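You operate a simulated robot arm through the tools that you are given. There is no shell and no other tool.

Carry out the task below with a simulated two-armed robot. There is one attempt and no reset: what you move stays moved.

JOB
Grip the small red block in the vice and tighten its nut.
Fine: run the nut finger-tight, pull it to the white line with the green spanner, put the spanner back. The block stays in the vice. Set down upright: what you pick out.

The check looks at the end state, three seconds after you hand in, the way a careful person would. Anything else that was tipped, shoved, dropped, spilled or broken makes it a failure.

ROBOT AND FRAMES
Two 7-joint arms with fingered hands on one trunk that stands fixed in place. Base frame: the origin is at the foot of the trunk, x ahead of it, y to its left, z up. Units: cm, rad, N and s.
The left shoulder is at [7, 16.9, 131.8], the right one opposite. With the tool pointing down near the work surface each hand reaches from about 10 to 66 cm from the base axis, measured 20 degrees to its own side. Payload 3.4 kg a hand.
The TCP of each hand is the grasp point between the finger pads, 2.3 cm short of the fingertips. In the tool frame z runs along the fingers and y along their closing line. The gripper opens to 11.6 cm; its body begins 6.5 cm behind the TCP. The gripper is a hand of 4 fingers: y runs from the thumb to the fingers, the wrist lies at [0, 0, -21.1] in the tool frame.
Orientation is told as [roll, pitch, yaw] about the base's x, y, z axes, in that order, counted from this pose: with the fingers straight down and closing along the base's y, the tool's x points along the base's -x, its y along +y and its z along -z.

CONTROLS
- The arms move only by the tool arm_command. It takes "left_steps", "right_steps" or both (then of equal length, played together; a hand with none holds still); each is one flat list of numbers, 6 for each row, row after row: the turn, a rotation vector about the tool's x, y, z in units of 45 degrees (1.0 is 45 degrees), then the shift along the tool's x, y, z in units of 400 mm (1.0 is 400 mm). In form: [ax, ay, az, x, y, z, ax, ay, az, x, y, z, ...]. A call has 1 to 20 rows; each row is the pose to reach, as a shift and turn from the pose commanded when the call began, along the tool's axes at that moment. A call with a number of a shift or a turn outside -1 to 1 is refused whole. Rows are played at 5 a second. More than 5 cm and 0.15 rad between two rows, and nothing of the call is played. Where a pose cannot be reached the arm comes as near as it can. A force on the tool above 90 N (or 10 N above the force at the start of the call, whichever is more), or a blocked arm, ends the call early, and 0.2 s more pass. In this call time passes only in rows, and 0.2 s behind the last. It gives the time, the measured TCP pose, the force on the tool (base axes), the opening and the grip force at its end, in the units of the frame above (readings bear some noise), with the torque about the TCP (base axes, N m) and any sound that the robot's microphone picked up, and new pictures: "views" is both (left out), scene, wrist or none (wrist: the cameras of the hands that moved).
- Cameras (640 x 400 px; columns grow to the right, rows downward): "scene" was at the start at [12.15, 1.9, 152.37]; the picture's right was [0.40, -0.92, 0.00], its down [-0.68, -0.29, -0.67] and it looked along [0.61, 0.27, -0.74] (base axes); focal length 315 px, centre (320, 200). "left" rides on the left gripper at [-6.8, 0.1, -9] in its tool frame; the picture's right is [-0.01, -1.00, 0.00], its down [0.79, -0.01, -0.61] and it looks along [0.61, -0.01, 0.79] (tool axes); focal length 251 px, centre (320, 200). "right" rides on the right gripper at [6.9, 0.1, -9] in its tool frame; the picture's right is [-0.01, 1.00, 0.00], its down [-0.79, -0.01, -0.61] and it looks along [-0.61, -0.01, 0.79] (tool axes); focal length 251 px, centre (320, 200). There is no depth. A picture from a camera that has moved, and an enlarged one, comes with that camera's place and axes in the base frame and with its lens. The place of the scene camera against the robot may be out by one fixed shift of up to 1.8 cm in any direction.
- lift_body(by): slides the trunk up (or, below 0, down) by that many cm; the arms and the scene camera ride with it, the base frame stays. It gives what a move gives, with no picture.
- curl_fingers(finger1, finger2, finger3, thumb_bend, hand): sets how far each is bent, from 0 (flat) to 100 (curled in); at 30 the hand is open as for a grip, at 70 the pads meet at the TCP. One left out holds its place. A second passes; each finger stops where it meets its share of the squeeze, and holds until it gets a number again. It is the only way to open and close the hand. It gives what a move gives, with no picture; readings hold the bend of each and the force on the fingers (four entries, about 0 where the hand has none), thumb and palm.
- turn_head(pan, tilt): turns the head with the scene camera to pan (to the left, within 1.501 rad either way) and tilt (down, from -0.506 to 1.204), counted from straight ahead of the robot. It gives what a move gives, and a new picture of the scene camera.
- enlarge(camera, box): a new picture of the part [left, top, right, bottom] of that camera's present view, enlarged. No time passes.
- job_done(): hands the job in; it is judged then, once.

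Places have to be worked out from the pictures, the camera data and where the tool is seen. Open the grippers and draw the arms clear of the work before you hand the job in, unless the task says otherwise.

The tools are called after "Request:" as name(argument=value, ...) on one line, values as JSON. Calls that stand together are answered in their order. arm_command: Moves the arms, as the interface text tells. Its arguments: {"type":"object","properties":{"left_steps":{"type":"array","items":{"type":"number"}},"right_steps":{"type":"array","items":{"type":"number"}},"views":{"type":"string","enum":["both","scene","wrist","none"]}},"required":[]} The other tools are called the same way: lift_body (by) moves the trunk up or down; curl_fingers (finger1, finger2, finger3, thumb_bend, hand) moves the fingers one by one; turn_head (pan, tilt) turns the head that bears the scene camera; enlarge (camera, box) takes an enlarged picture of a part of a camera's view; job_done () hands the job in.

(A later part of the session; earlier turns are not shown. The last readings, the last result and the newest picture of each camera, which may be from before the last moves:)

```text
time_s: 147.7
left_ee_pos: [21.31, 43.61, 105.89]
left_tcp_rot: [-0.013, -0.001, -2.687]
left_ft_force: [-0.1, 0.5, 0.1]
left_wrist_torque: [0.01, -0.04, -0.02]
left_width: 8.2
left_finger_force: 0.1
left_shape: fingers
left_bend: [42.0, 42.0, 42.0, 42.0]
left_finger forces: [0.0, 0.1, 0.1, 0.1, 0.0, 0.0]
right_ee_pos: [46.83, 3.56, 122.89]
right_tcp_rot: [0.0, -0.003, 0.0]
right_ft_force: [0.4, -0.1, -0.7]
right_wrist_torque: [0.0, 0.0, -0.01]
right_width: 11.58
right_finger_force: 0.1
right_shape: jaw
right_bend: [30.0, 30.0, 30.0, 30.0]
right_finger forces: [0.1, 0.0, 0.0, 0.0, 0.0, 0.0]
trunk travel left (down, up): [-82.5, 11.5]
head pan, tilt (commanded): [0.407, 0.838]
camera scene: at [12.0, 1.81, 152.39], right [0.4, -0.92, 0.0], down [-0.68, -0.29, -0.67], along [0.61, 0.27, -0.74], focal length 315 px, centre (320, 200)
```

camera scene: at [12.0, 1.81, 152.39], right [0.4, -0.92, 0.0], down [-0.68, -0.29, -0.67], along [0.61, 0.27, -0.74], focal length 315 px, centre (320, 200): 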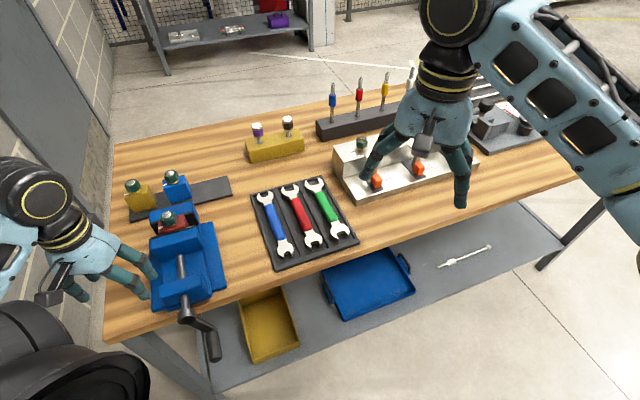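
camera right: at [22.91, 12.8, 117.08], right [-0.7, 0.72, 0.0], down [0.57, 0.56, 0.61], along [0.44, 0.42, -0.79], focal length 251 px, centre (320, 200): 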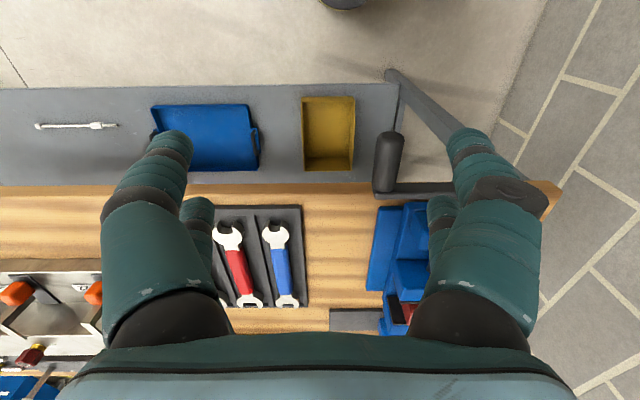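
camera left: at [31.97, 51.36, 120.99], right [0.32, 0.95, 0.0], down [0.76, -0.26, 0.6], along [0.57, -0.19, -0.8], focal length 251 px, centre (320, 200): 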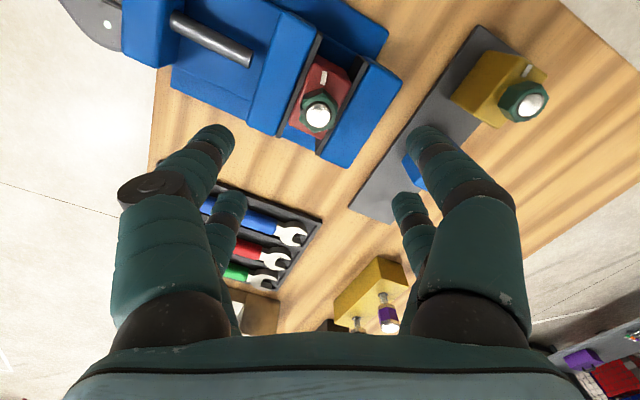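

Good. I go down in front of the bench on the left side (d≈37, r≈−15.5, z≈93), turning to yaw 225°.

Request:
arm_command(left_steps=[0, 0, -0.085, -0.055, 0.02, 0.05, 0, 0, -0.17, -0.1, 0.035, 0.12, 0, 0, -0.255, -0.145, 0.05, 0.19, 0, 0, -0.34, -0.18, 0.065, 0.26, 0, 0, -0.422, -0.208, 0.079, 0.3225], views="both")

```text
time_s: 148.9
left_ee_pos: [15.11, 37.39, 92.89]
left_tcp_rot: [-0.014, -0.001, -2.357]
left_ft_force: [0.2, 0.2, 0.9]
left_wrist_torque: [0.0, -0.03, 0.0]
left_width: 8.15
left_finger_force: 0.0
left_shape: fingers
left_bend: [42.0, 42.0, 42.0, 42.0]
left_finger forces: [0.1, 0.1, 0.0, 0.0, 0.1, 0.0]
left hand out of reach, approached as far as the arm can: row 2, 3, 4
right_ee_pos: [46.95, 3.59, 122.89]
right_tcp_rot: [0.0, 0.001, -0.001]
right_ft_force: [0.2, -0.2, 0.7]
right_wrist_torque: [-0.01, 0.03, 0.01]
right_width: 11.59
right_finger_force: 0.0
right_shape: jaw
right_bend: [30.0, 30.0, 30.0, 30.0]
right_finger forces: [0.0, 0.0, 0.0, 0.0, 0.0, 0.0]
trunk travel left (down, up): [-82.5, 11.5]
head pan, tilt (commanded): [0.407, 0.838]
camera scene: at [12.11, 1.84, 152.38], right [0.4, -0.92, 0.0], down [-0.68, -0.29, -0.67], along [0.61, 0.27, -0.74], focal length 315 px, centre (320, 200)
camera left: at [10.56, 32.49, 102.04], right [-0.71, 0.7, 0.01], down [0.56, 0.56, 0.61], along [0.42, 0.44, -0.79], focal length 251 px, centre (320, 200)
```

scene: 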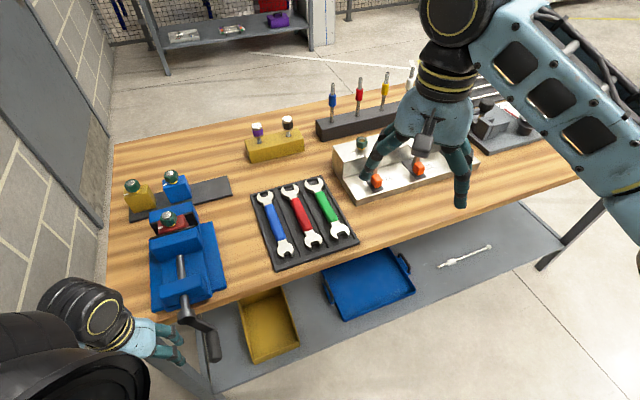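
left: 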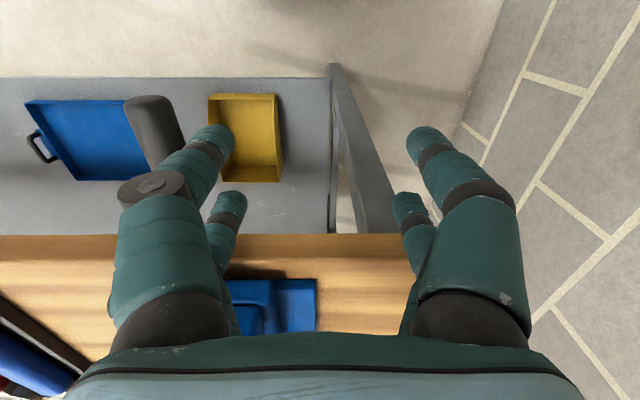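

At d≈37, r≈−15.8 with yaw 225°. The knob appears at r≈−5.5 (crank ≈ −74°). I move right in front of the hub to above the knob.

Request:
arm_command(left_steps=[0, 0, 0, -0.008, 0.085, 0.012, 0, 0, 0, -0.0125, 0.17, 0.012, 0, 0, 0, -0.0125, 0.256, 0.012], views="wrist")

```text
time_s: 149.7
left_ee_pos: [21.94, 29.92, 92.36]
left_tcp_rot: [-0.013, -0.003, -2.36]
left_ft_force: [0.0, -0.6, -0.4]
left_wrist_torque: [-0.01, 0.03, -0.01]
left_width: 8.16
left_finger_force: 0.1
left_shape: fingers
left_bend: [42.0, 42.0, 42.0, 42.0]
left_finger forces: [0.0, 0.0, 0.1, 0.0, 0.0, 0.0]
right_ee_pos: [47.21, 3.61, 122.8]
right_tcp_rot: [0.001, 0.0, 0.001]
right_ft_force: [-0.1, 0.9, -0.1]
right_wrist_torque: [0.01, 0.05, 0.01]
right_width: 11.61
right_finger_force: 0.0
right_shape: jaw
right_bend: [30.0, 30.0, 30.0, 30.0]
right_finger forces: [0.1, 0.1, 0.0, 0.0, 0.1, 0.1]
trunk travel left (down, up): [-82.5, 11.5]
head pan, tilt (commanded): [0.407, 0.838]
camera left: at [17.38, 24.89, 101.51], right [-0.71, 0.7, 0.01], down [0.56, 0.56, 0.61], along [0.42, 0.44, -0.8], focal length 251 px, centre (320, 200)
```

left: 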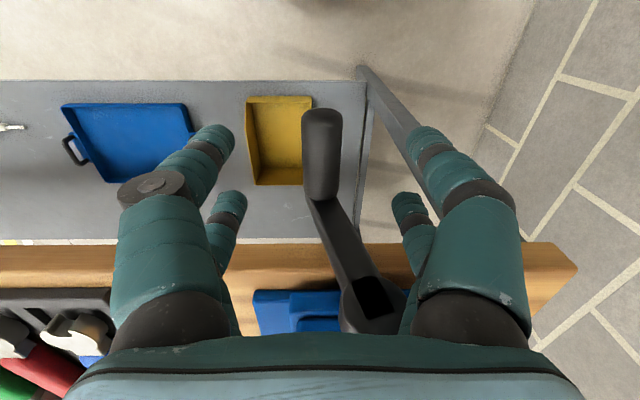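

The knob is seen directly between the digits. I lower to it and close all four digits.

Request:
arm_command(left_steps=[0, 0, 0, 0, 0.004, 0.04, 0, 0, 0, 0, 0.0075, 0.0815], views="none")

Request:
curl_fingers(hand="left", finger1=72, finger2=72, finger3=72, thumb_bend=72)

Request:
enlarge(camera="left", box=[80, 60, 560, 360])

```text
time_s: 150.3
left_ee_pos: [22.24, 29.77, 89.04]
left_tcp_rot: [-0.013, 0.0, -2.359]
left_ft_force: [-0.7, -0.5, 0.2]
left_wrist_torque: [0.0, 0.0, -0.02]
left_width: 8.16
left_finger_force: 0.1
left_shape: fingers
left_bend: [42.0, 42.0, 42.0, 42.0]
left_finger forces: [0.0, 0.1, 0.0, 0.0, 0.0, 0.1]
right_ee_pos: [46.95, 3.68, 122.8]
right_tcp_rot: [0.0, 0.0, 0.0]
right_ft_force: [0.5, 0.2, -0.2]
right_wrist_torque: [0.01, -0.02, 0.03]
right_width: 11.59
right_finger_force: 0.0
right_shape: jaw
right_bend: [30.0, 30.0, 30.0, 30.0]
right_finger forces: [0.0, 0.0, 0.0, 0.0, 0.0, 0.0]
trunk travel left (down, up): [-82.5, 11.5]
head pan, tilt (commanded): [0.407, 0.838]
```

```text
time_s: 151.3
left_ee_pos: [22.03, 29.68, 89.09]
left_tcp_rot: [-0.01, 0.0, -2.359]
left_ft_force: [-4.4, 2.3, -2.8]
left_wrist_torque: [-0.02, 0.08, -0.07]
left_width: 1.79
left_finger_force: 11.8
left_shape: fingers
left_bend: [67.0, 67.0, 63.0, 64.0]
left_finger forces: [5.2, 5.3, 5.5, 0.0, 8.4, 0.1]
right_ee_pos: [46.88, 3.76, 122.97]
right_tcp_rot: [0.0, 0.0, 0.001]
right_ft_force: [-0.8, -0.9, 0.2]
right_wrist_torque: [0.0, -0.02, 0.0]
right_width: 11.59
right_finger_force: 0.0
right_shape: jaw
right_bend: [30.0, 30.0, 30.0, 30.0]
right_finger forces: [0.1, 0.0, 0.0, 0.1, 0.1, 0.0]
trunk travel left (down, up): [-82.5, 11.5]
head pan, tilt (commanded): [0.407, 0.838]
```

```text
1.33 times, centred on (320, 210) of left
camera zoom: at [17.45, 24.76, 98.28], right [-0.71, 0.7, 0.01], down [0.56, 0.56, 0.61], along [0.42, 0.44, -0.8], focal length 335 px, centre (320, 187)
```

zoom: 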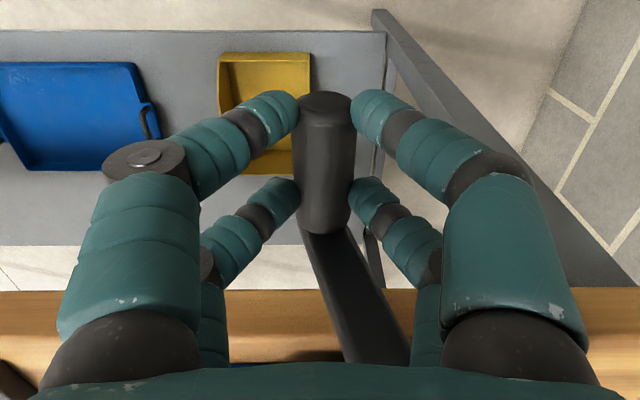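

All four digits hold the knob and the view is clear. I push clockwise (left) in small steps, watching the force.

Request:
arm_command(left_steps=[0, 0, 0, 0, -0.011, 0.003, 0, 0, 0, 0, -0.022, 0.0055, 0, 0, 0, 0, -0.033, 0.007, 0, 0, 0, 0, -0.0448, 0.0088], views="wrist")

```text
time_s: 152.3
left_ee_pos: [21.25, 30.48, 88.93]
left_tcp_rot: [-0.012, 0.002, -2.36]
left_ft_force: [10.8, -9.7, 13.8]
left_wrist_torque: [-0.37, -0.43, -0.07]
left_width: 1.8
left_finger_force: 17.1
left_shape: fingers
left_bend: [67.0, 67.0, 68.0, 67.0]
left_finger forces: [13.2, 13.7, 3.2, 0.0, 4.6, 0.0]
right_ee_pos: [47.19, 3.2, 122.78]
right_tcp_rot: [0.002, 0.001, 0.001]
right_ft_force: [1.1, 0.3, 0.4]
right_wrist_torque: [-0.01, 0.01, -0.02]
right_width: 11.61
right_finger_force: 0.0
right_shape: jaw
right_bend: [30.0, 30.0, 30.0, 30.0]
right_finger forces: [0.1, 0.1, 0.0, 0.0, 0.0, 0.0]
trunk travel left (down, up): [-82.5, 11.5]
head pan, tilt (commanded): [0.407, 0.838]
camera left: at [16.56, 25.56, 98.01], right [-0.71, 0.7, 0.01], down [0.56, 0.56, 0.61], along [0.42, 0.44, -0.79], focal length 251 px, centre (320, 200)
```

left: 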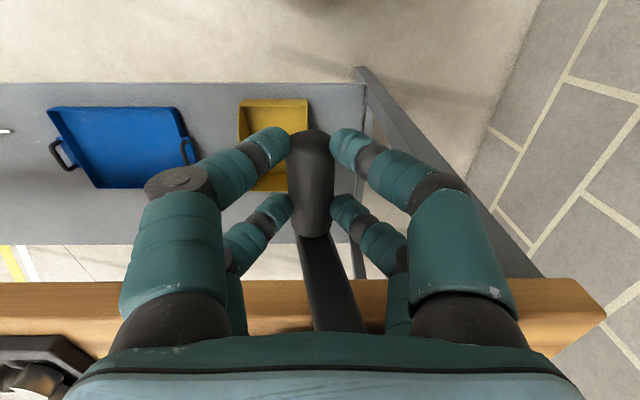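

The crank moved to about −81° with rising resistance (≈15 N). I continue pushing left a bit more, easing the downward component.

Request:
arm_command(left_steps=[0, 0, 0, 0, -0.01, -0.003, 0, 0, 0, 0, -0.02, -0.006, 0, 0, 0, 0, -0.03, -0.007, 0, 0, 0, 0, -0.04, -0.007], views="wrist")

```text
time_s: 153.3
left_ee_pos: [20.16, 31.51, 89.14]
left_tcp_rot: [-0.011, 0.0, -2.359]
left_ft_force: [23.1, -21.5, 9.0]
left_wrist_torque: [-0.63, -0.67, -0.02]
left_width: 2.37
left_finger_force: 16.3
left_shape: fingers
left_bend: [59.0, 58.0, 71.0, 72.0]
left_finger forces: [15.9, 16.4, 0.0, 0.0, 0.0, 0.0]
right_ee_pos: [47.42, 3.06, 122.72]
right_tcp_rot: [0.005, 0.004, -0.002]
right_ft_force: [-0.6, 0.5, 0.5]
right_wrist_torque: [-0.01, -0.01, 0.02]
right_width: 11.6
right_finger_force: 0.0
right_shape: jaw
right_bend: [30.0, 30.0, 30.0, 30.0]
right_finger forces: [0.1, 0.0, 0.0, 0.0, 0.0, 0.0]
trunk travel left (down, up): [-82.5, 11.5]
head pan, tilt (commanded): [0.407, 0.838]
camera left: at [15.58, 26.53, 98.3], right [-0.71, 0.7, 0.01], down [0.57, 0.56, 0.61], along [0.42, 0.44, -0.79], focal length 251 px, centre (320, 200)
```

left: 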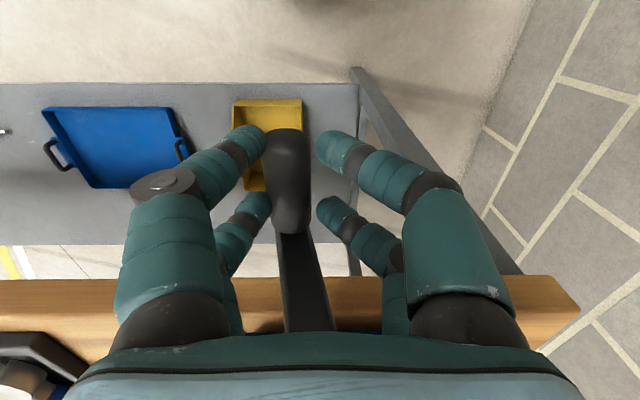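

The right-hand digits press 32 N and the knob holds at ≈ −80°: the vice is tight. I ease off slowly, then open, watching if the crank springs back.

Request:
arm_command(left_steps=[0, 0, 0, 0, 0.01, 0, 0, 0, 0, 0, 0.02, 0, 0, 0, 0, 0, 0.03, 0], views="wrist")

Request:
curl_fingers(hand="left", finger1=42, finger2=42, finger3=42, thumb_bend=42)

Request:
enlarge(camera="left", box=[0, 0, 640, 400])

```text
time_s: 154.1
left_ee_pos: [20.85, 30.9, 89.06]
left_tcp_rot: [-0.017, -0.001, -2.359]
left_ft_force: [13.6, -16.0, 6.7]
left_wrist_torque: [-0.41, -0.4, -0.05]
left_width: 1.75
left_finger_force: 11.8
left_shape: fingers
left_bend: [63.0, 62.0, 71.0, 72.0]
left_finger forces: [11.4, 11.5, 0.8, 0.0, 0.7, 0.0]
right_ee_pos: [47.24, 3.34, 122.91]
right_tcp_rot: [0.003, 0.002, -0.001]
right_ft_force: [-0.4, -0.1, -0.2]
right_wrist_torque: [0.01, 0.0, -0.01]
right_width: 11.59
right_finger_force: 0.0
right_shape: jaw
right_bend: [30.0, 30.0, 30.0, 30.0]
right_finger forces: [0.0, 0.1, 0.0, 0.0, 0.0, 0.0]
trunk travel left (down, up): [-82.5, 11.5]
head pan, tilt (commanded): [0.407, 0.838]
camera left: at [16.18, 25.95, 98.22], right [-0.71, 0.7, 0.02], down [0.57, 0.56, 0.61], along [0.42, 0.44, -0.79], focal length 251 px, centre (320, 200)
```

left: 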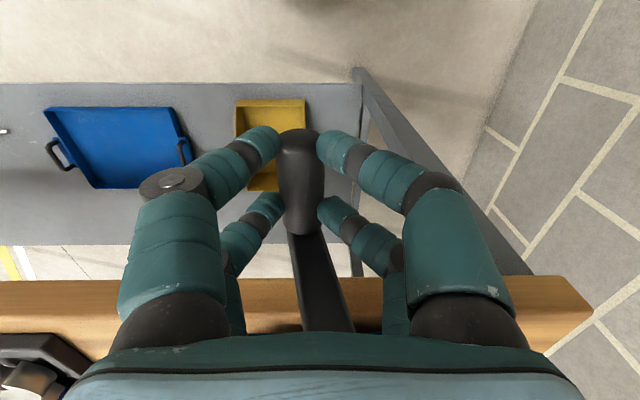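

```text
time_s: 155.1
left_ee_pos: [20.69, 31.17, 88.94]
left_tcp_rot: [-0.011, 0.001, -2.36]
left_ft_force: [-0.3, -0.7, -0.7]
left_wrist_torque: [-0.01, -0.01, 0.03]
left_width: 8.12
left_finger_force: 0.0
left_shape: fingers
left_bend: [42.0, 42.0, 42.0, 42.0]
left_finger forces: [0.0, 0.1, 0.0, 0.0, 0.1, 0.0]
right_ee_pos: [46.89, 3.62, 122.82]
right_tcp_rot: [-0.001, 0.001, 0.0]
right_ft_force: [-0.9, 0.0, 0.0]
right_wrist_torque: [-0.06, -0.01, 0.0]
right_width: 11.6
right_finger_force: 0.1
right_shape: jaw
right_bend: [30.0, 30.0, 30.0, 30.0]
right_finger forces: [0.0, 0.0, 0.1, 0.1, 0.1, 0.1]
trunk travel left (down, up): [-82.5, 11.5]
head pan, tilt (commanded): [0.407, 0.838]
```

```text
1.00 times, centred on (320, 200) of left (not enlarged: the box is as wide or as high as the picture)
camera zoom: at [16.01, 26.29, 98.16], right [-0.71, 0.7, 0.01], down [0.56, 0.56, 0.61], along [0.42, 0.44, -0.8], focal length 251 px, centre (320, 200)
```

zoom: 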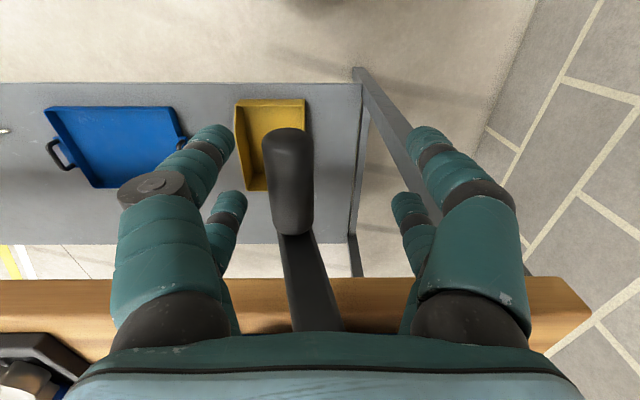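

After release the crank sits slightly further than before tightening (small spring-back only), so the clamp is on. I withdraw: straight up, then left and out.

Request:
arm_command(left_steps=[0, 0, 0, 0, 0, -0.045, 0, 0, 0, 0, 0, -0.0875, 0, 0, 0, 0, -0.07, -0.0875, 0, 0, 0, 0, -0.14, -0.0875, 0, 0, 0, 0, -0.21, -0.09], views="none")

Request:
arm_command(left_steps=[0, 0, 0.06, 0.06, -0.005, -0.07, 0, 0, 0.12, 0.11, -0.01, -0.14, 0, 0, 0.2, 0.16, -0.01, -0.21, 0, 0, 0.28, 0.21, -0.01, -0.28, 0, 0, 0.36, 0.24, -0.01, -0.34], views="scene")

```text
time_s: 156.3
left_ee_pos: [14.74, 36.95, 92.77]
left_tcp_rot: [-0.012, 0.002, -2.36]
left_ft_force: [-0.7, 0.1, 0.1]
left_wrist_torque: [0.03, 0.04, 0.02]
left_width: 8.15
left_finger_force: 0.1
left_shape: fingers
left_bend: [42.0, 42.0, 42.0, 42.0]
left_finger forces: [0.1, 0.1, 0.0, 0.0, 0.0, 0.0]
right_ee_pos: [46.92, 3.52, 123.0]
right_tcp_rot: [0.001, -0.003, 0.002]
right_ft_force: [0.0, -0.8, 0.2]
right_wrist_torque: [0.0, -0.02, -0.02]
right_width: 11.58
right_finger_force: 0.2
right_shape: jaw
right_bend: [30.0, 30.0, 30.0, 30.0]
right_finger forces: [0.0, 0.1, 0.0, 0.0, 0.0, 0.1]
trunk travel left (down, up): [-82.5, 11.5]
head pan, tilt (commanded): [0.407, 0.838]
```

```text
time_s: 157.5
left_ee_pos: [21.62, 44.05, 106.46]
left_tcp_rot: [-0.011, -0.004, -2.645]
left_ft_force: [-0.6, -0.2, -0.2]
left_wrist_torque: [0.02, 0.0, 0.01]
left_width: 8.16
left_finger_force: 0.0
left_shape: fingers
left_bend: [42.0, 42.0, 42.0, 42.0]
left_finger forces: [0.1, 0.1, 0.0, 0.0, 0.0, 0.0]
right_ee_pos: [47.0, 3.73, 122.95]
right_tcp_rot: [0.001, 0.0, 0.0]
right_ft_force: [0.0, 0.3, 0.9]
right_wrist_torque: [-0.02, -0.02, 0.01]
right_width: 11.6
right_finger_force: 0.0
right_shape: jaw
right_bend: [30.0, 30.0, 30.0, 30.0]
right_finger forces: [0.0, 0.0, 0.0, 0.0, 0.1, 0.0]
trunk travel left (down, up): [-82.5, 11.5]
head pan, tilt (commanded): [0.407, 0.838]
camera scene: at [12.19, 1.9, 152.37], right [0.4, -0.92, 0.0], down [-0.68, -0.29, -0.67], along [0.61, 0.27, -0.74], focal length 315 px, centre (320, 200)
```

scene: 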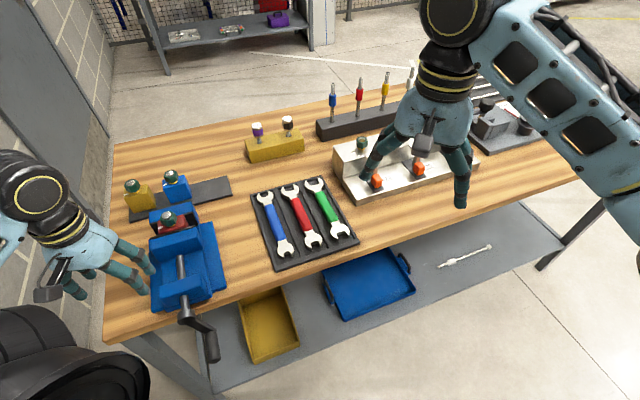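

Now to the green spanner: I move the left hand over to hover above it (≈61, 22.4, 112, yaw 225°), while moving the right hand aside to the right to give room.

Request:
arm_command(left_steps=[0, 0, -0.03, 0.0508, 0.079, -0.012, 0, 0, -0.061, 0.1015, 0.158, -0.023, 0, 0, -0.092, 0.152, 0.237, -0.034, 0, 0, -0.122, 0.203, 0.316, -0.046, 0, 0, -0.153, 0.254, 0.395, -0.057, 0, 0, -0.183, 0.3045, 0.474, -0.069, 0, 0, -0.214, 0.355, 0.553, -0.08, 0, 0, -0.245, 0.406, 0.632, -0.092, 0, 0, -0.275, 0.457, 0.711, -0.103, 0, 0, -0.306, 0.5075, 0.79, -0.115, 0, 0, -0.336, 0.558, 0.869, -0.126, 0, 0, -0.367, 0.609, 0.948, -0.1375], right_steps=[0, 0, 0, 0.008, -0.0375, -0.005, 0, 0, 0, 0.017, -0.075, -0.01, 0, 0, 0, 0.025, -0.1125, -0.015, 0, 0, 0, 0.033, -0.15, -0.02, 0, 0, 0, 0.042, -0.1875, -0.02, 0, 0, 0, 0.05, -0.225, -0.02, 0, 0, 0, 0.058, -0.2625, -0.02, 0, 0, 0, 0.067, -0.3, -0.02, 0, 0, 0, 0.075, -0.3375, -0.02, 0, 0, 0, 0.083, -0.375, -0.02, 0, 0, 0, 0.092, -0.4125, -0.02, 0, 0, 0, 0.1, -0.45, -0.02], views="both")

Request:
enlarge(camera="left", box=[220, 60, 440, 280])

```text
time_s: 160.1
left_ee_pos: [61.16, 21.87, 111.14]
left_tcp_rot: [-0.013, 0.002, -2.355]
left_ft_force: [0.3, -0.8, 0.6]
left_wrist_torque: [0.01, 0.0, -0.04]
left_width: 8.16
left_finger_force: 0.0
left_shape: fingers
left_bend: [42.0, 42.0, 42.0, 42.0]
left_finger forces: [0.1, 0.0, 0.0, 0.0, 0.1, 0.0]
right_ee_pos: [43.01, -14.65, 123.59]
right_tcp_rot: [0.004, 0.003, 0.001]
right_ft_force: [0.5, -0.4, -0.4]
right_wrist_torque: [0.03, -0.03, -0.03]
right_width: 11.59
right_finger_force: 0.1
right_shape: jaw
right_bend: [30.0, 30.0, 30.0, 30.0]
right_finger forces: [0.0, 0.0, 0.1, 0.1, 0.1, 0.1]
trunk travel left (down, up): [-82.5, 11.5]
head pan, tilt (commanded): [0.407, 0.838]
camera scene: at [12.25, 1.54, 152.37], right [0.4, -0.92, 0.0], down [-0.68, -0.29, -0.67], along [0.61, 0.27, -0.74], focal length 315 px, centre (320, 200)
camera right: at [36.09, -14.64, 132.66], right [0.01, 1.0, 0.0], down [0.8, -0.01, 0.61], along [0.61, 0.0, -0.8], focal length 251 px, centre (320, 200)
camera left: at [56.58, 16.9, 120.34], right [-0.71, 0.7, 0.01], down [0.56, 0.56, 0.61], along [0.42, 0.44, -0.79], focal length 251 px, centre (320, 200)
```

scene: 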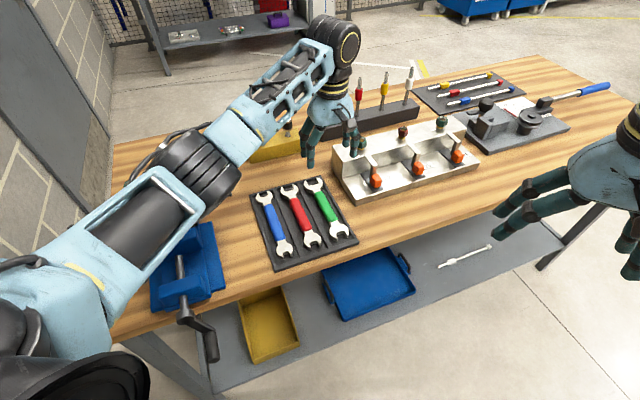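
right: 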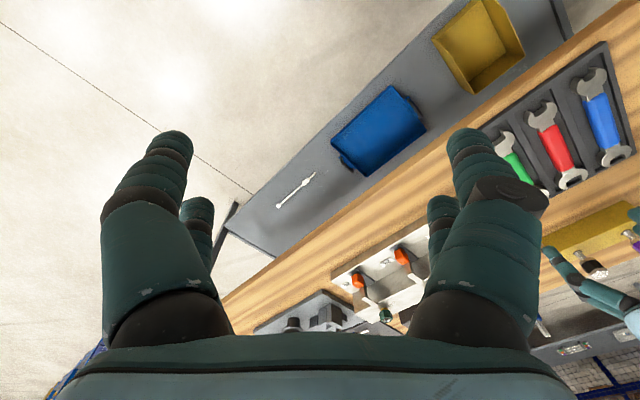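
left: 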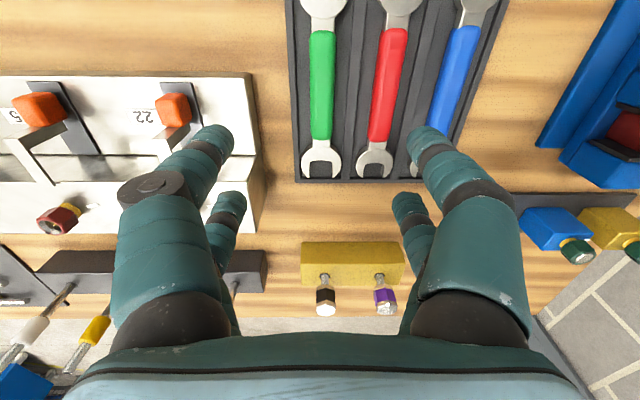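

```text
1.82 times, centred on (330, 170) of left
camera zoom: at [56.58, 16.9, 120.34], right [-0.71, 0.7, 0.01], down [0.56, 0.56, 0.61], along [0.42, 0.44, -0.79], focal length 457 px, centre (302, 254)
```

zoom: 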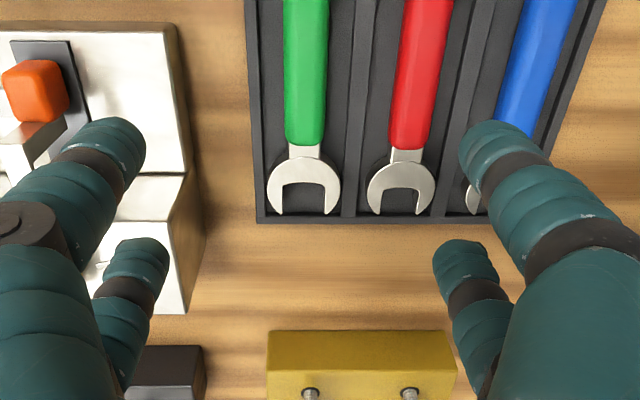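

This gives a clear look: the green spanner lies along the bench depth at r≈27.9, far head at d≈68, near head d≈52, its far opening ≈2.75 cm matches the nut. I go lower over its balance point (d≈59.8) with a small levelling correction.

Request:
arm_command(left_steps=[-0.004, 0, 0, 0.007, 0.0005, 0.07, -0.008, 0, 0, 0.014, 0.001, 0.14, -0.012, 0, 0, 0.021, 0.0015, 0.21, -0.0166, 0, 0, 0.0275, 0.002, 0.2785], views="wrist")

Request:
enlarge(camera="left", box=[220, 40, 440, 260])

```text
time_s: 161.1
left_ee_pos: [61.77, 23.01, 100.05]
left_tcp_rot: [0.0, 0.001, -2.355]
left_ft_force: [-0.4, -0.4, 0.1]
left_wrist_torque: [-0.02, -0.02, 0.02]
left_width: 8.15
left_finger_force: 0.0
left_shape: fingers
left_bend: [42.0, 42.0, 42.0, 42.0]
left_finger forces: [0.0, 0.0, 0.0, 0.0, 0.0, 0.0]
right_ee_pos: [43.01, -14.34, 123.63]
right_tcp_rot: [-0.001, -0.001, 0.0]
right_ft_force: [0.9, -0.9, -0.6]
right_wrist_torque: [-0.01, -0.02, -0.02]
right_width: 11.6
right_finger_force: 0.1
right_shape: jaw
right_bend: [30.0, 30.0, 30.0, 30.0]
right_finger forces: [0.1, 0.0, 0.0, 0.0, 0.1, 0.0]
trunk travel left (down, up): [-82.5, 11.5]
head pan, tilt (commanded): [0.407, 0.838]
camera left: at [57.1, 18.14, 109.23], right [-0.72, 0.7, 0.0], down [0.56, 0.57, 0.61], along [0.42, 0.43, -0.8], focal length 251 px, centre (320, 200)
```

left: 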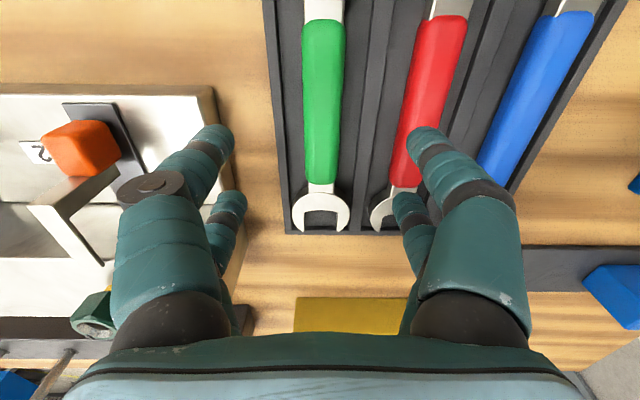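

```text
1.82 times, centred on (330, 150) of left
camera zoom: at [57.1, 18.14, 109.23], right [-0.72, 0.7, 0.0], down [0.56, 0.57, 0.61], along [0.42, 0.43, -0.8], focal length 457 px, centre (302, 291)
```

zoom: 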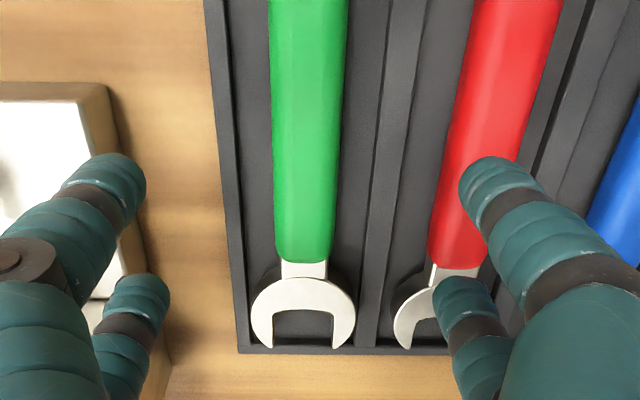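

Triangulation: spanner head top z≈91.6, tray wall top ≈90.8, handle width ≈2.75 at r≈27.4. I'll grip the handle at d≈57 (longer lever from the far head). I preset the digits narrow and come down to z≈95 first.

Request:
curl_fingers(hand="left", finger1=55, finger2=55, finger3=55, thumb_bend=55)

Request:
arm_command(left_steps=[0, 0, 0, -0.037, -0.0006, 0.03, 0, 0, 0, -0.0738, -0.0012, 0.07, 0, 0, 0, -0.0738, -0.0012, 0.12], views="wrist")

Request:
enlarge(camera="left", box=[200, 40, 440, 240])

```text
time_s: 162.1
left_ee_pos: [61.85, 23.11, 100.14]
left_tcp_rot: [0.002, 0.0, -2.354]
left_ft_force: [-0.2, 0.2, 0.3]
left_wrist_torque: [0.01, 0.02, -0.03]
left_width: 4.44
left_finger_force: 0.0
left_shape: fingers
left_bend: [55.0, 55.0, 55.0, 55.0]
left_finger forces: [0.0, 0.0, 0.0, 0.0, 0.0, 0.0]
right_ee_pos: [42.93, -14.41, 123.7]
right_tcp_rot: [-0.001, -0.001, 0.0]
right_ft_force: [0.0, 0.1, -0.2]
right_wrist_torque: [0.01, 0.0, 0.0]
right_width: 11.61
right_finger_force: 0.1
right_shape: jaw
right_bend: [30.0, 30.0, 30.0, 30.0]
right_finger forces: [0.1, 0.1, 0.0, 0.0, 0.0, 0.0]
trunk travel left (down, up): [-82.5, 11.5]
head pan, tilt (commanded): [0.407, 0.838]
```

```text
time_s: 162.9
left_ee_pos: [59.66, 21.04, 95.39]
left_tcp_rot: [0.001, 0.0, -2.354]
left_ft_force: [-0.9, 0.3, -0.6]
left_wrist_torque: [-0.01, -0.01, 0.03]
left_width: 4.39
left_finger_force: 0.0
left_shape: fingers
left_bend: [55.0, 55.0, 55.0, 55.0]
left_finger forces: [0.0, 0.1, 0.0, 0.1, 0.0, 0.0]
right_ee_pos: [42.96, -14.43, 123.63]
right_tcp_rot: [-0.001, 0.0, 0.001]
right_ft_force: [0.4, 0.2, 0.2]
right_wrist_torque: [-0.02, -0.04, -0.03]
right_width: 11.6
right_finger_force: 0.2
right_shape: jaw
right_bend: [30.0, 30.0, 30.0, 30.0]
right_finger forces: [0.0, 0.0, 0.1, 0.0, 0.0, 0.0]
trunk travel left (down, up): [-82.5, 11.5]
head pan, tilt (commanded): [0.407, 0.838]
camera left: at [54.97, 16.15, 104.48], right [-0.72, 0.7, 0.0], down [0.56, 0.57, 0.61], along [0.42, 0.43, -0.8], focal length 251 px, centre (320, 200)
```

left: 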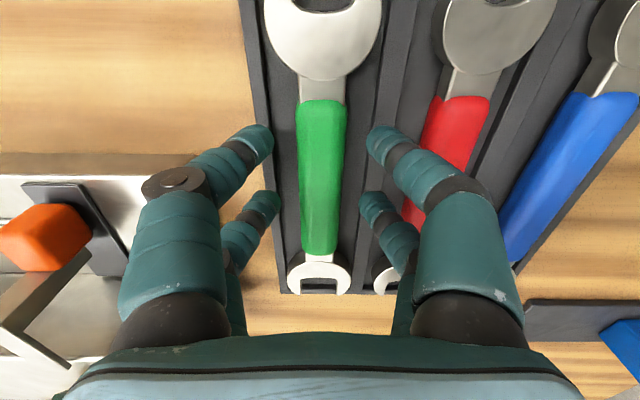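

```text
2.00 times, centred on (320, 140) of left
camera zoom: at [54.97, 16.15, 104.48], right [-0.72, 0.7, 0.0], down [0.56, 0.57, 0.61], along [0.42, 0.43, -0.8], focal length 503 px, centre (320, 320)
```

zoom: 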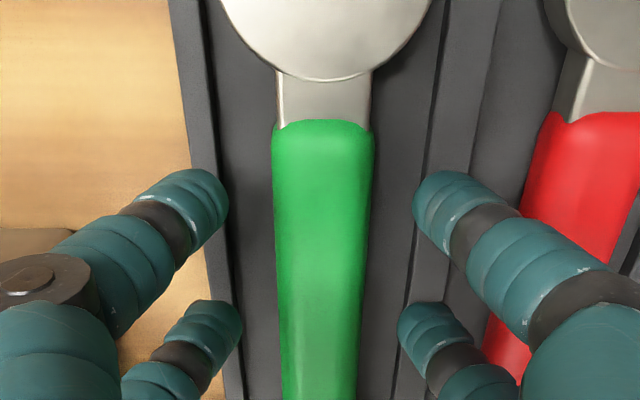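

The handle is centred between the digits. I narrow them a bit more and lower to the handle, watching for contact with the tray walls.

Request:
curl_fingers(hand="left", finger1=58, finger2=58, finger3=58, thumb_bend=58)

Request:
arm_command(left_steps=[0, 0, 0, 0, 0, 0.02, 0, 0, 0, 0, 0, 0.04, 0, 0, 0, 0, 0, 0.055], views="wrist")

Request:
enlarge(camera="left", box=[200, 40, 440, 240])

```text
time_s: 163.9
left_ee_pos: [59.7, 21.18, 95.4]
left_tcp_rot: [0.002, 0.0, -2.353]
left_ft_force: [-0.4, -0.2, 0.2]
left_wrist_torque: [0.02, 0.0, -0.03]
left_width: 3.82
left_finger_force: 0.0
left_shape: fingers
left_bend: [57.0, 57.0, 57.0, 57.0]
left_finger forces: [0.1, 0.0, 0.0, 0.0, 0.0, 0.0]
right_ee_pos: [43.02, -14.42, 123.72]
right_tcp_rot: [0.001, 0.001, 0.0]
right_ft_force: [-0.1, -0.2, 0.3]
right_wrist_torque: [-0.02, 0.0, 0.02]
right_width: 11.6
right_finger_force: 0.0
right_shape: jaw
right_bend: [30.0, 30.0, 30.0, 30.0]
right_finger forces: [0.0, 0.0, 0.1, 0.1, 0.0, 0.0]
trunk travel left (down, up): [-82.5, 11.5]
head pan, tilt (commanded): [0.407, 0.838]
```

```text
time_s: 164.7
left_ee_pos: [59.43, 21.21, 93.91]
left_tcp_rot: [0.009, 0.009, -2.355]
left_ft_force: [5.3, 7.8, 43.7]
left_wrist_torque: [0.38, 0.84, -0.22]
left_width: 3.77
left_finger_force: 22.3
left_shape: fingers
left_bend: [57.0, 57.0, 59.0, 61.0]
left_finger forces: [6.9, 0.0, 9.3, 0.0, 27.6, 0.1]
right_ee_pos: [42.32, -14.57, 123.99]
right_tcp_rot: [-0.001, -0.005, 0.002]
right_ft_force: [0.6, 0.0, -0.9]
right_wrist_torque: [0.01, -0.01, 0.01]
right_width: 11.61
right_finger_force: 0.1
right_shape: jaw
right_bend: [30.0, 30.0, 30.0, 30.0]
right_finger forces: [0.1, 0.1, 0.1, 0.0, 0.1, 0.0]
trunk travel left (down, up): [-82.5, 11.5]
head pan, tilt (commanded): [0.407, 0.838]
camera left: at [54.6, 16.24, 102.98], right [-0.72, 0.7, -0.01], down [0.55, 0.57, 0.61], along [0.43, 0.43, -0.79], focal length 251 px, centre (320, 200)
```

left: 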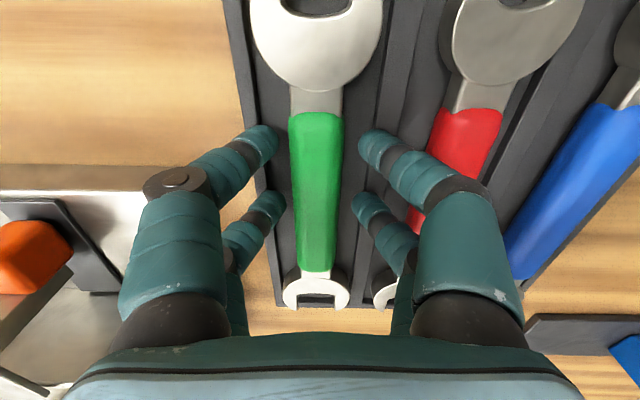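

```text
2.00 times, centred on (320, 140) of left
camera zoom: at [54.6, 16.24, 102.98], right [-0.72, 0.7, -0.01], down [0.55, 0.57, 0.61], along [0.43, 0.43, -0.79], focal length 503 px, centre (320, 320)
```

zoom: 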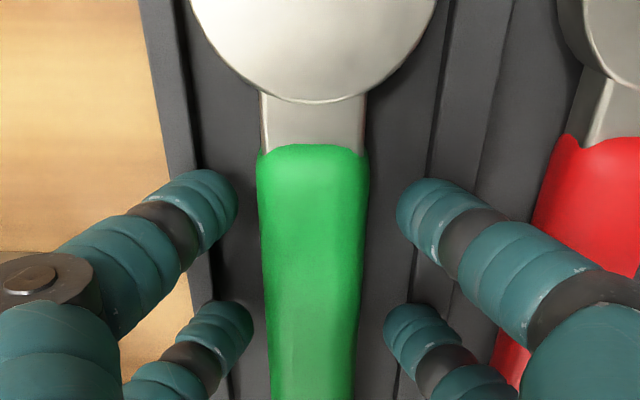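

The fingertips press on the tray walls (44 N) — wall tops are nearer z≈91.5. I raise by 1 cm and then close to see how the pads meet the handle.

Request:
arm_command(left_steps=[0, 0, 0, 0, 0, -0.0125, 0, 0, 0, 0, 0, -0.026], views="none")

Request:
curl_fingers(hand="left", finger1=72, finger2=72, finger3=72, thumb_bend=72)

Request:
enlarge(camera="left", box=[200, 40, 440, 240])

```text
time_s: 165.3
left_ee_pos: [59.61, 21.16, 93.96]
left_tcp_rot: [-0.004, -0.004, -2.354]
left_ft_force: [0.2, -0.1, 0.5]
left_wrist_torque: [0.0, -0.01, -0.03]
left_width: 3.77
left_finger_force: 0.1
left_shape: fingers
left_bend: [57.0, 57.0, 57.0, 57.0]
left_finger forces: [0.0, 0.1, 0.0, 0.1, 0.0, 0.0]
right_ee_pos: [42.91, -14.48, 123.6]
right_tcp_rot: [0.001, 0.0, 0.0]
right_ft_force: [0.5, 0.8, 0.2]
right_wrist_torque: [-0.01, 0.0, 0.03]
right_width: 11.62
right_finger_force: 0.0
right_shape: jaw
right_bend: [30.0, 30.0, 30.0, 30.0]
right_finger forces: [0.0, 0.0, 0.1, 0.1, 0.0, 0.0]
trunk travel left (down, up): [-82.5, 11.5]
head pan, tilt (commanded): [0.407, 0.838]
```

```text
time_s: 166.3
left_ee_pos: [59.62, 21.13, 94.15]
left_tcp_rot: [0.001, 0.0, -2.355]
left_ft_force: [-0.5, -0.4, -2.4]
left_wrist_torque: [-0.01, 0.04, 0.02]
left_width: 2.2
left_finger_force: 15.3
left_shape: fingers
left_bend: [62.0, 62.0, 65.0, 65.0]
left_finger forces: [8.0, 7.5, 6.6, 0.1, 8.9, 0.1]
right_ee_pos: [42.94, -14.32, 123.79]
right_tcp_rot: [-0.002, -0.001, 0.001]
right_ft_force: [0.2, 0.4, -0.2]
right_wrist_torque: [-0.01, -0.02, -0.04]
right_width: 11.6
right_finger_force: 0.1
right_shape: jaw
right_bend: [30.0, 30.0, 30.0, 30.0]
right_finger forces: [0.0, 0.0, 0.0, 0.0, 0.0, 0.0]
trunk travel left (down, up): [-82.5, 11.5]
head pan, tilt (commanded): [0.407, 0.838]
```

```text
2.00 times, centred on (320, 140) of left
camera zoom: at [55.01, 16.28, 103.35], right [-0.72, 0.7, 0.0], down [0.56, 0.57, 0.61], along [0.42, 0.43, -0.8], focal length 503 px, centre (320, 320)
```

zoom: 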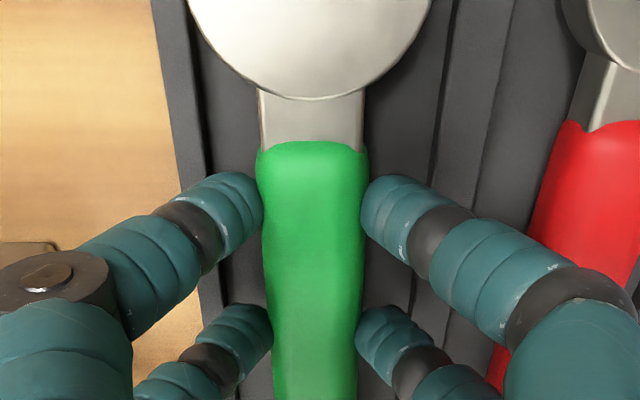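

All four digits hold the handle (7–9 N each). I lift slowly 3 cm and check that it comes up level.

Request:
arm_command(left_steps=[0, 0, 0, 0, 0, -0.015, 0, 0, 0, 0, 0, -0.035, 0, 0, 0, 0, 0, -0.055, 0, 0, 0, 0, 0, -0.075], views="both")

Request:
enlarge(camera="scene", box=[230, 130, 390, 260])

```text
time_s: 167.3
left_ee_pos: [59.65, 21.21, 97.31]
left_tcp_rot: [0.001, -0.002, -2.352]
left_ft_force: [-0.2, 0.2, -1.9]
left_wrist_torque: [-0.05, 0.03, 0.0]
left_width: 2.15
left_finger_force: 15.5
left_shape: fingers
left_bend: [62.0, 62.0, 65.0, 65.0]
left_finger forces: [8.0, 7.5, 6.5, 0.1, 8.8, 0.1]
right_ee_pos: [42.96, -14.34, 123.66]
right_tcp_rot: [0.0, 0.0, 0.001]
right_ft_force: [0.0, 0.1, -0.4]
right_wrist_torque: [0.02, -0.01, 0.05]
right_width: 11.57
right_finger_force: 0.1
right_shape: jaw
right_bend: [30.0, 30.0, 30.0, 30.0]
right_finger forces: [0.0, 0.0, 0.1, 0.1, 0.0, 0.0]
trunk travel left (down, up): [-82.5, 11.5]
head pan, tilt (commanded): [0.407, 0.838]
camera scene: at [12.2, 1.89, 152.37], right [0.4, -0.92, 0.0], down [-0.68, -0.29, -0.67], along [0.61, 0.27, -0.74], focal length 315 px, centre (320, 200)
camera left: at [54.95, 16.3, 106.38], right [-0.72, 0.7, 0.0], down [0.56, 0.57, 0.61], along [0.42, 0.43, -0.8], focal length 251 px, centre (320, 200)
```

scene: 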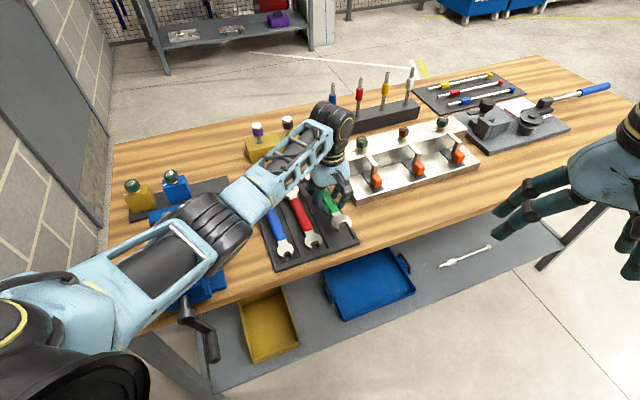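
left: 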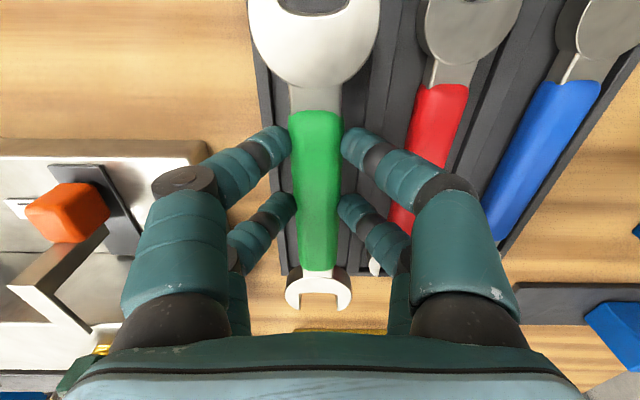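

```text
3.08 times, centred on (310, 195) of scene
camera zoom: at [12.2, 1.89, 152.37], right [0.4, -0.92, 0.0], down [-0.68, -0.29, -0.67], along [0.61, 0.27, -0.74], focal length 971 px, centre (351, 215)
```

zoom: 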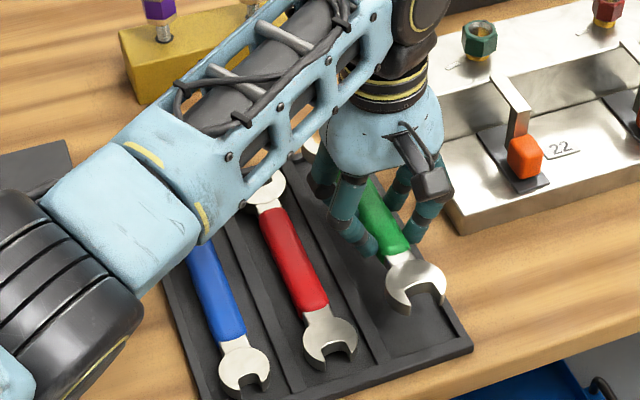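

The spanner is up and level (≈2 N). The pads only hold the handle's upper edge because of the tray walls, so I'll set it briefly on the free bench area right of the vice (r≈5.5) and regrip deeper. First the carry.

Request:
arm_command(left_steps=[0, 0, 0, 0, 0, -0.08, 0, 0, 0, 0, 0, -0.165, 0, 0, 0, 0.002, -0.1, -0.165, 0, 0, 0, 0.004, -0.2, -0.165, 0, 0, 0, 0.006, -0.3, -0.165, 0, 0, 0, 0.008, -0.4, -0.165, 0, 0, 0, 0.01, -0.49, -0.165, 0, 0, 0, 0.01, -0.543, -0.14, 0, 0, 0, 0.01, -0.543, -0.06, 0, 0, 0, 0.01, -0.543, 0.02], views="both")

```text
time_s: 169.5
left_ee_pos: [44.66, 36.93, 96.22]
left_tcp_rot: [0.002, -0.001, -2.353]
left_ft_force: [1.4, -0.3, -3.5]
left_wrist_torque: [-0.05, 0.05, -0.01]
left_width: 2.22
left_finger_force: 14.4
left_shape: fingers
left_bend: [62.0, 62.0, 66.0, 65.0]
left_finger forces: [8.0, 7.2, 6.5, 0.1, 8.6, 0.1]
right_ee_pos: [42.91, -14.31, 123.67]
right_tcp_rot: [-0.001, 0.0, -0.001]
right_ft_force: [1.1, 0.4, -0.1]
right_wrist_torque: [0.03, 0.01, 0.04]
right_width: 11.57
right_finger_force: 0.1
right_shape: jaw
right_bend: [30.0, 30.0, 30.0, 30.0]
right_finger forces: [0.0, 0.1, 0.0, 0.1, 0.0, 0.0]
trunk travel left (down, up): [-82.5, 11.5]
head pan, tilt (commanded): [0.407, 0.838]
camera scene: at [12.22, 1.96, 152.37], right [0.4, -0.92, 0.0], down [-0.68, -0.3, -0.67], along [0.61, 0.26, -0.74], focal length 315 px, centre (320, 200)
camera left: at [39.96, 32.07, 105.49], right [-0.72, 0.7, 0.0], down [0.56, 0.57, 0.61], along [0.42, 0.43, -0.8], focal length 251 px, centre (320, 200)
```

scene: 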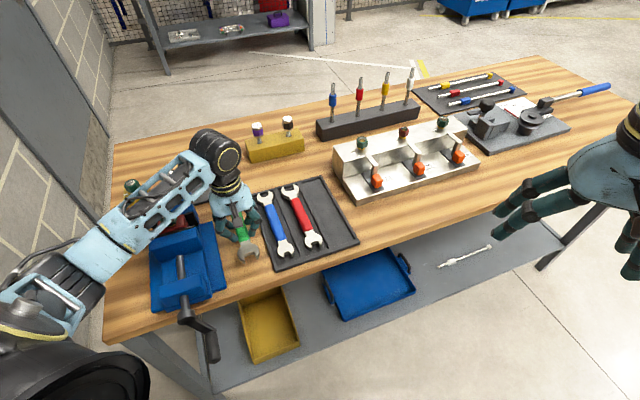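
left: 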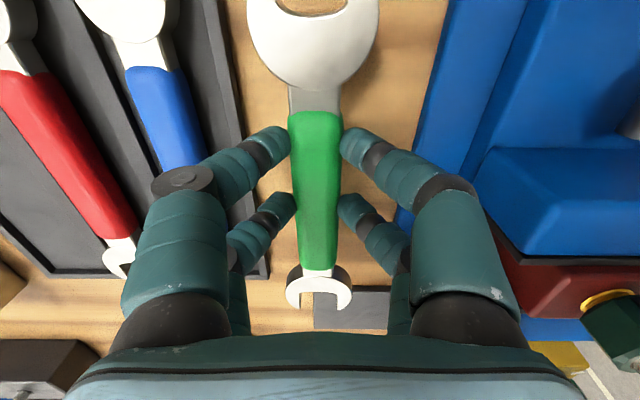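

There is room between tray and vice flange. I lower gently until the spanner touches the bench.

Request:
arm_command(left_steps=[0, 0, 0, 0, 0, 0.02, 0, 0, 0, 0, 0, 0.04, 0, 0, 0, 0, 0, 0.05], views="none")

Request:
arm_command(left_steps=[0, 0, 0, 0, 0, 0.005, 0, 0, 0, 0, 0, 0.01], views="none")

```text
time_s: 170.3
left_ee_pos: [44.58, 36.84, 94.27]
left_tcp_rot: [0.0, 0.0, -2.356]
left_ft_force: [-0.3, 0.8, -2.0]
left_wrist_torque: [-0.05, 0.01, -0.02]
left_width: 2.2
left_finger_force: 15.7
left_shape: fingers
left_bend: [62.0, 62.0, 66.0, 65.0]
left_finger forces: [8.0, 7.2, 6.4, 0.1, 8.7, 0.1]
right_ee_pos: [42.99, -14.39, 123.74]
right_tcp_rot: [-0.002, 0.0, 0.0]
right_ft_force: [-0.6, -0.6, 0.0]
right_wrist_torque: [0.01, -0.03, 0.0]
right_width: 11.6
right_finger_force: 0.1
right_shape: jaw
right_bend: [30.0, 30.0, 30.0, 30.0]
right_finger forces: [0.0, 0.0, 0.0, 0.1, 0.1, 0.1]
trunk travel left (down, up): [-82.5, 11.5]
head pan, tilt (commanded): [0.407, 0.838]
```

```text
time_s: 170.9
left_ee_pos: [44.62, 36.82, 94.1]
left_tcp_rot: [0.002, -0.001, -2.354]
left_ft_force: [0.2, 0.6, -3.3]
left_wrist_torque: [-0.04, 0.02, 0.02]
left_width: 2.2
left_finger_force: 15.1
left_shape: fingers
left_bend: [62.0, 62.0, 66.0, 65.0]
left_finger forces: [8.0, 7.1, 6.4, 0.1, 8.7, 0.0]
right_ee_pos: [42.9, -14.38, 123.67]
right_tcp_rot: [0.0, 0.001, -0.001]
right_ft_force: [0.4, 0.1, 0.5]
right_wrist_torque: [0.04, -0.01, 0.03]
right_width: 11.61
right_finger_force: 0.1
right_shape: jaw
right_bend: [30.0, 30.0, 30.0, 30.0]
right_finger forces: [0.0, 0.0, 0.1, 0.1, 0.1, 0.0]
trunk travel left (down, up): [-82.5, 11.5]
head pan, tilt (commanded): [0.407, 0.838]
```

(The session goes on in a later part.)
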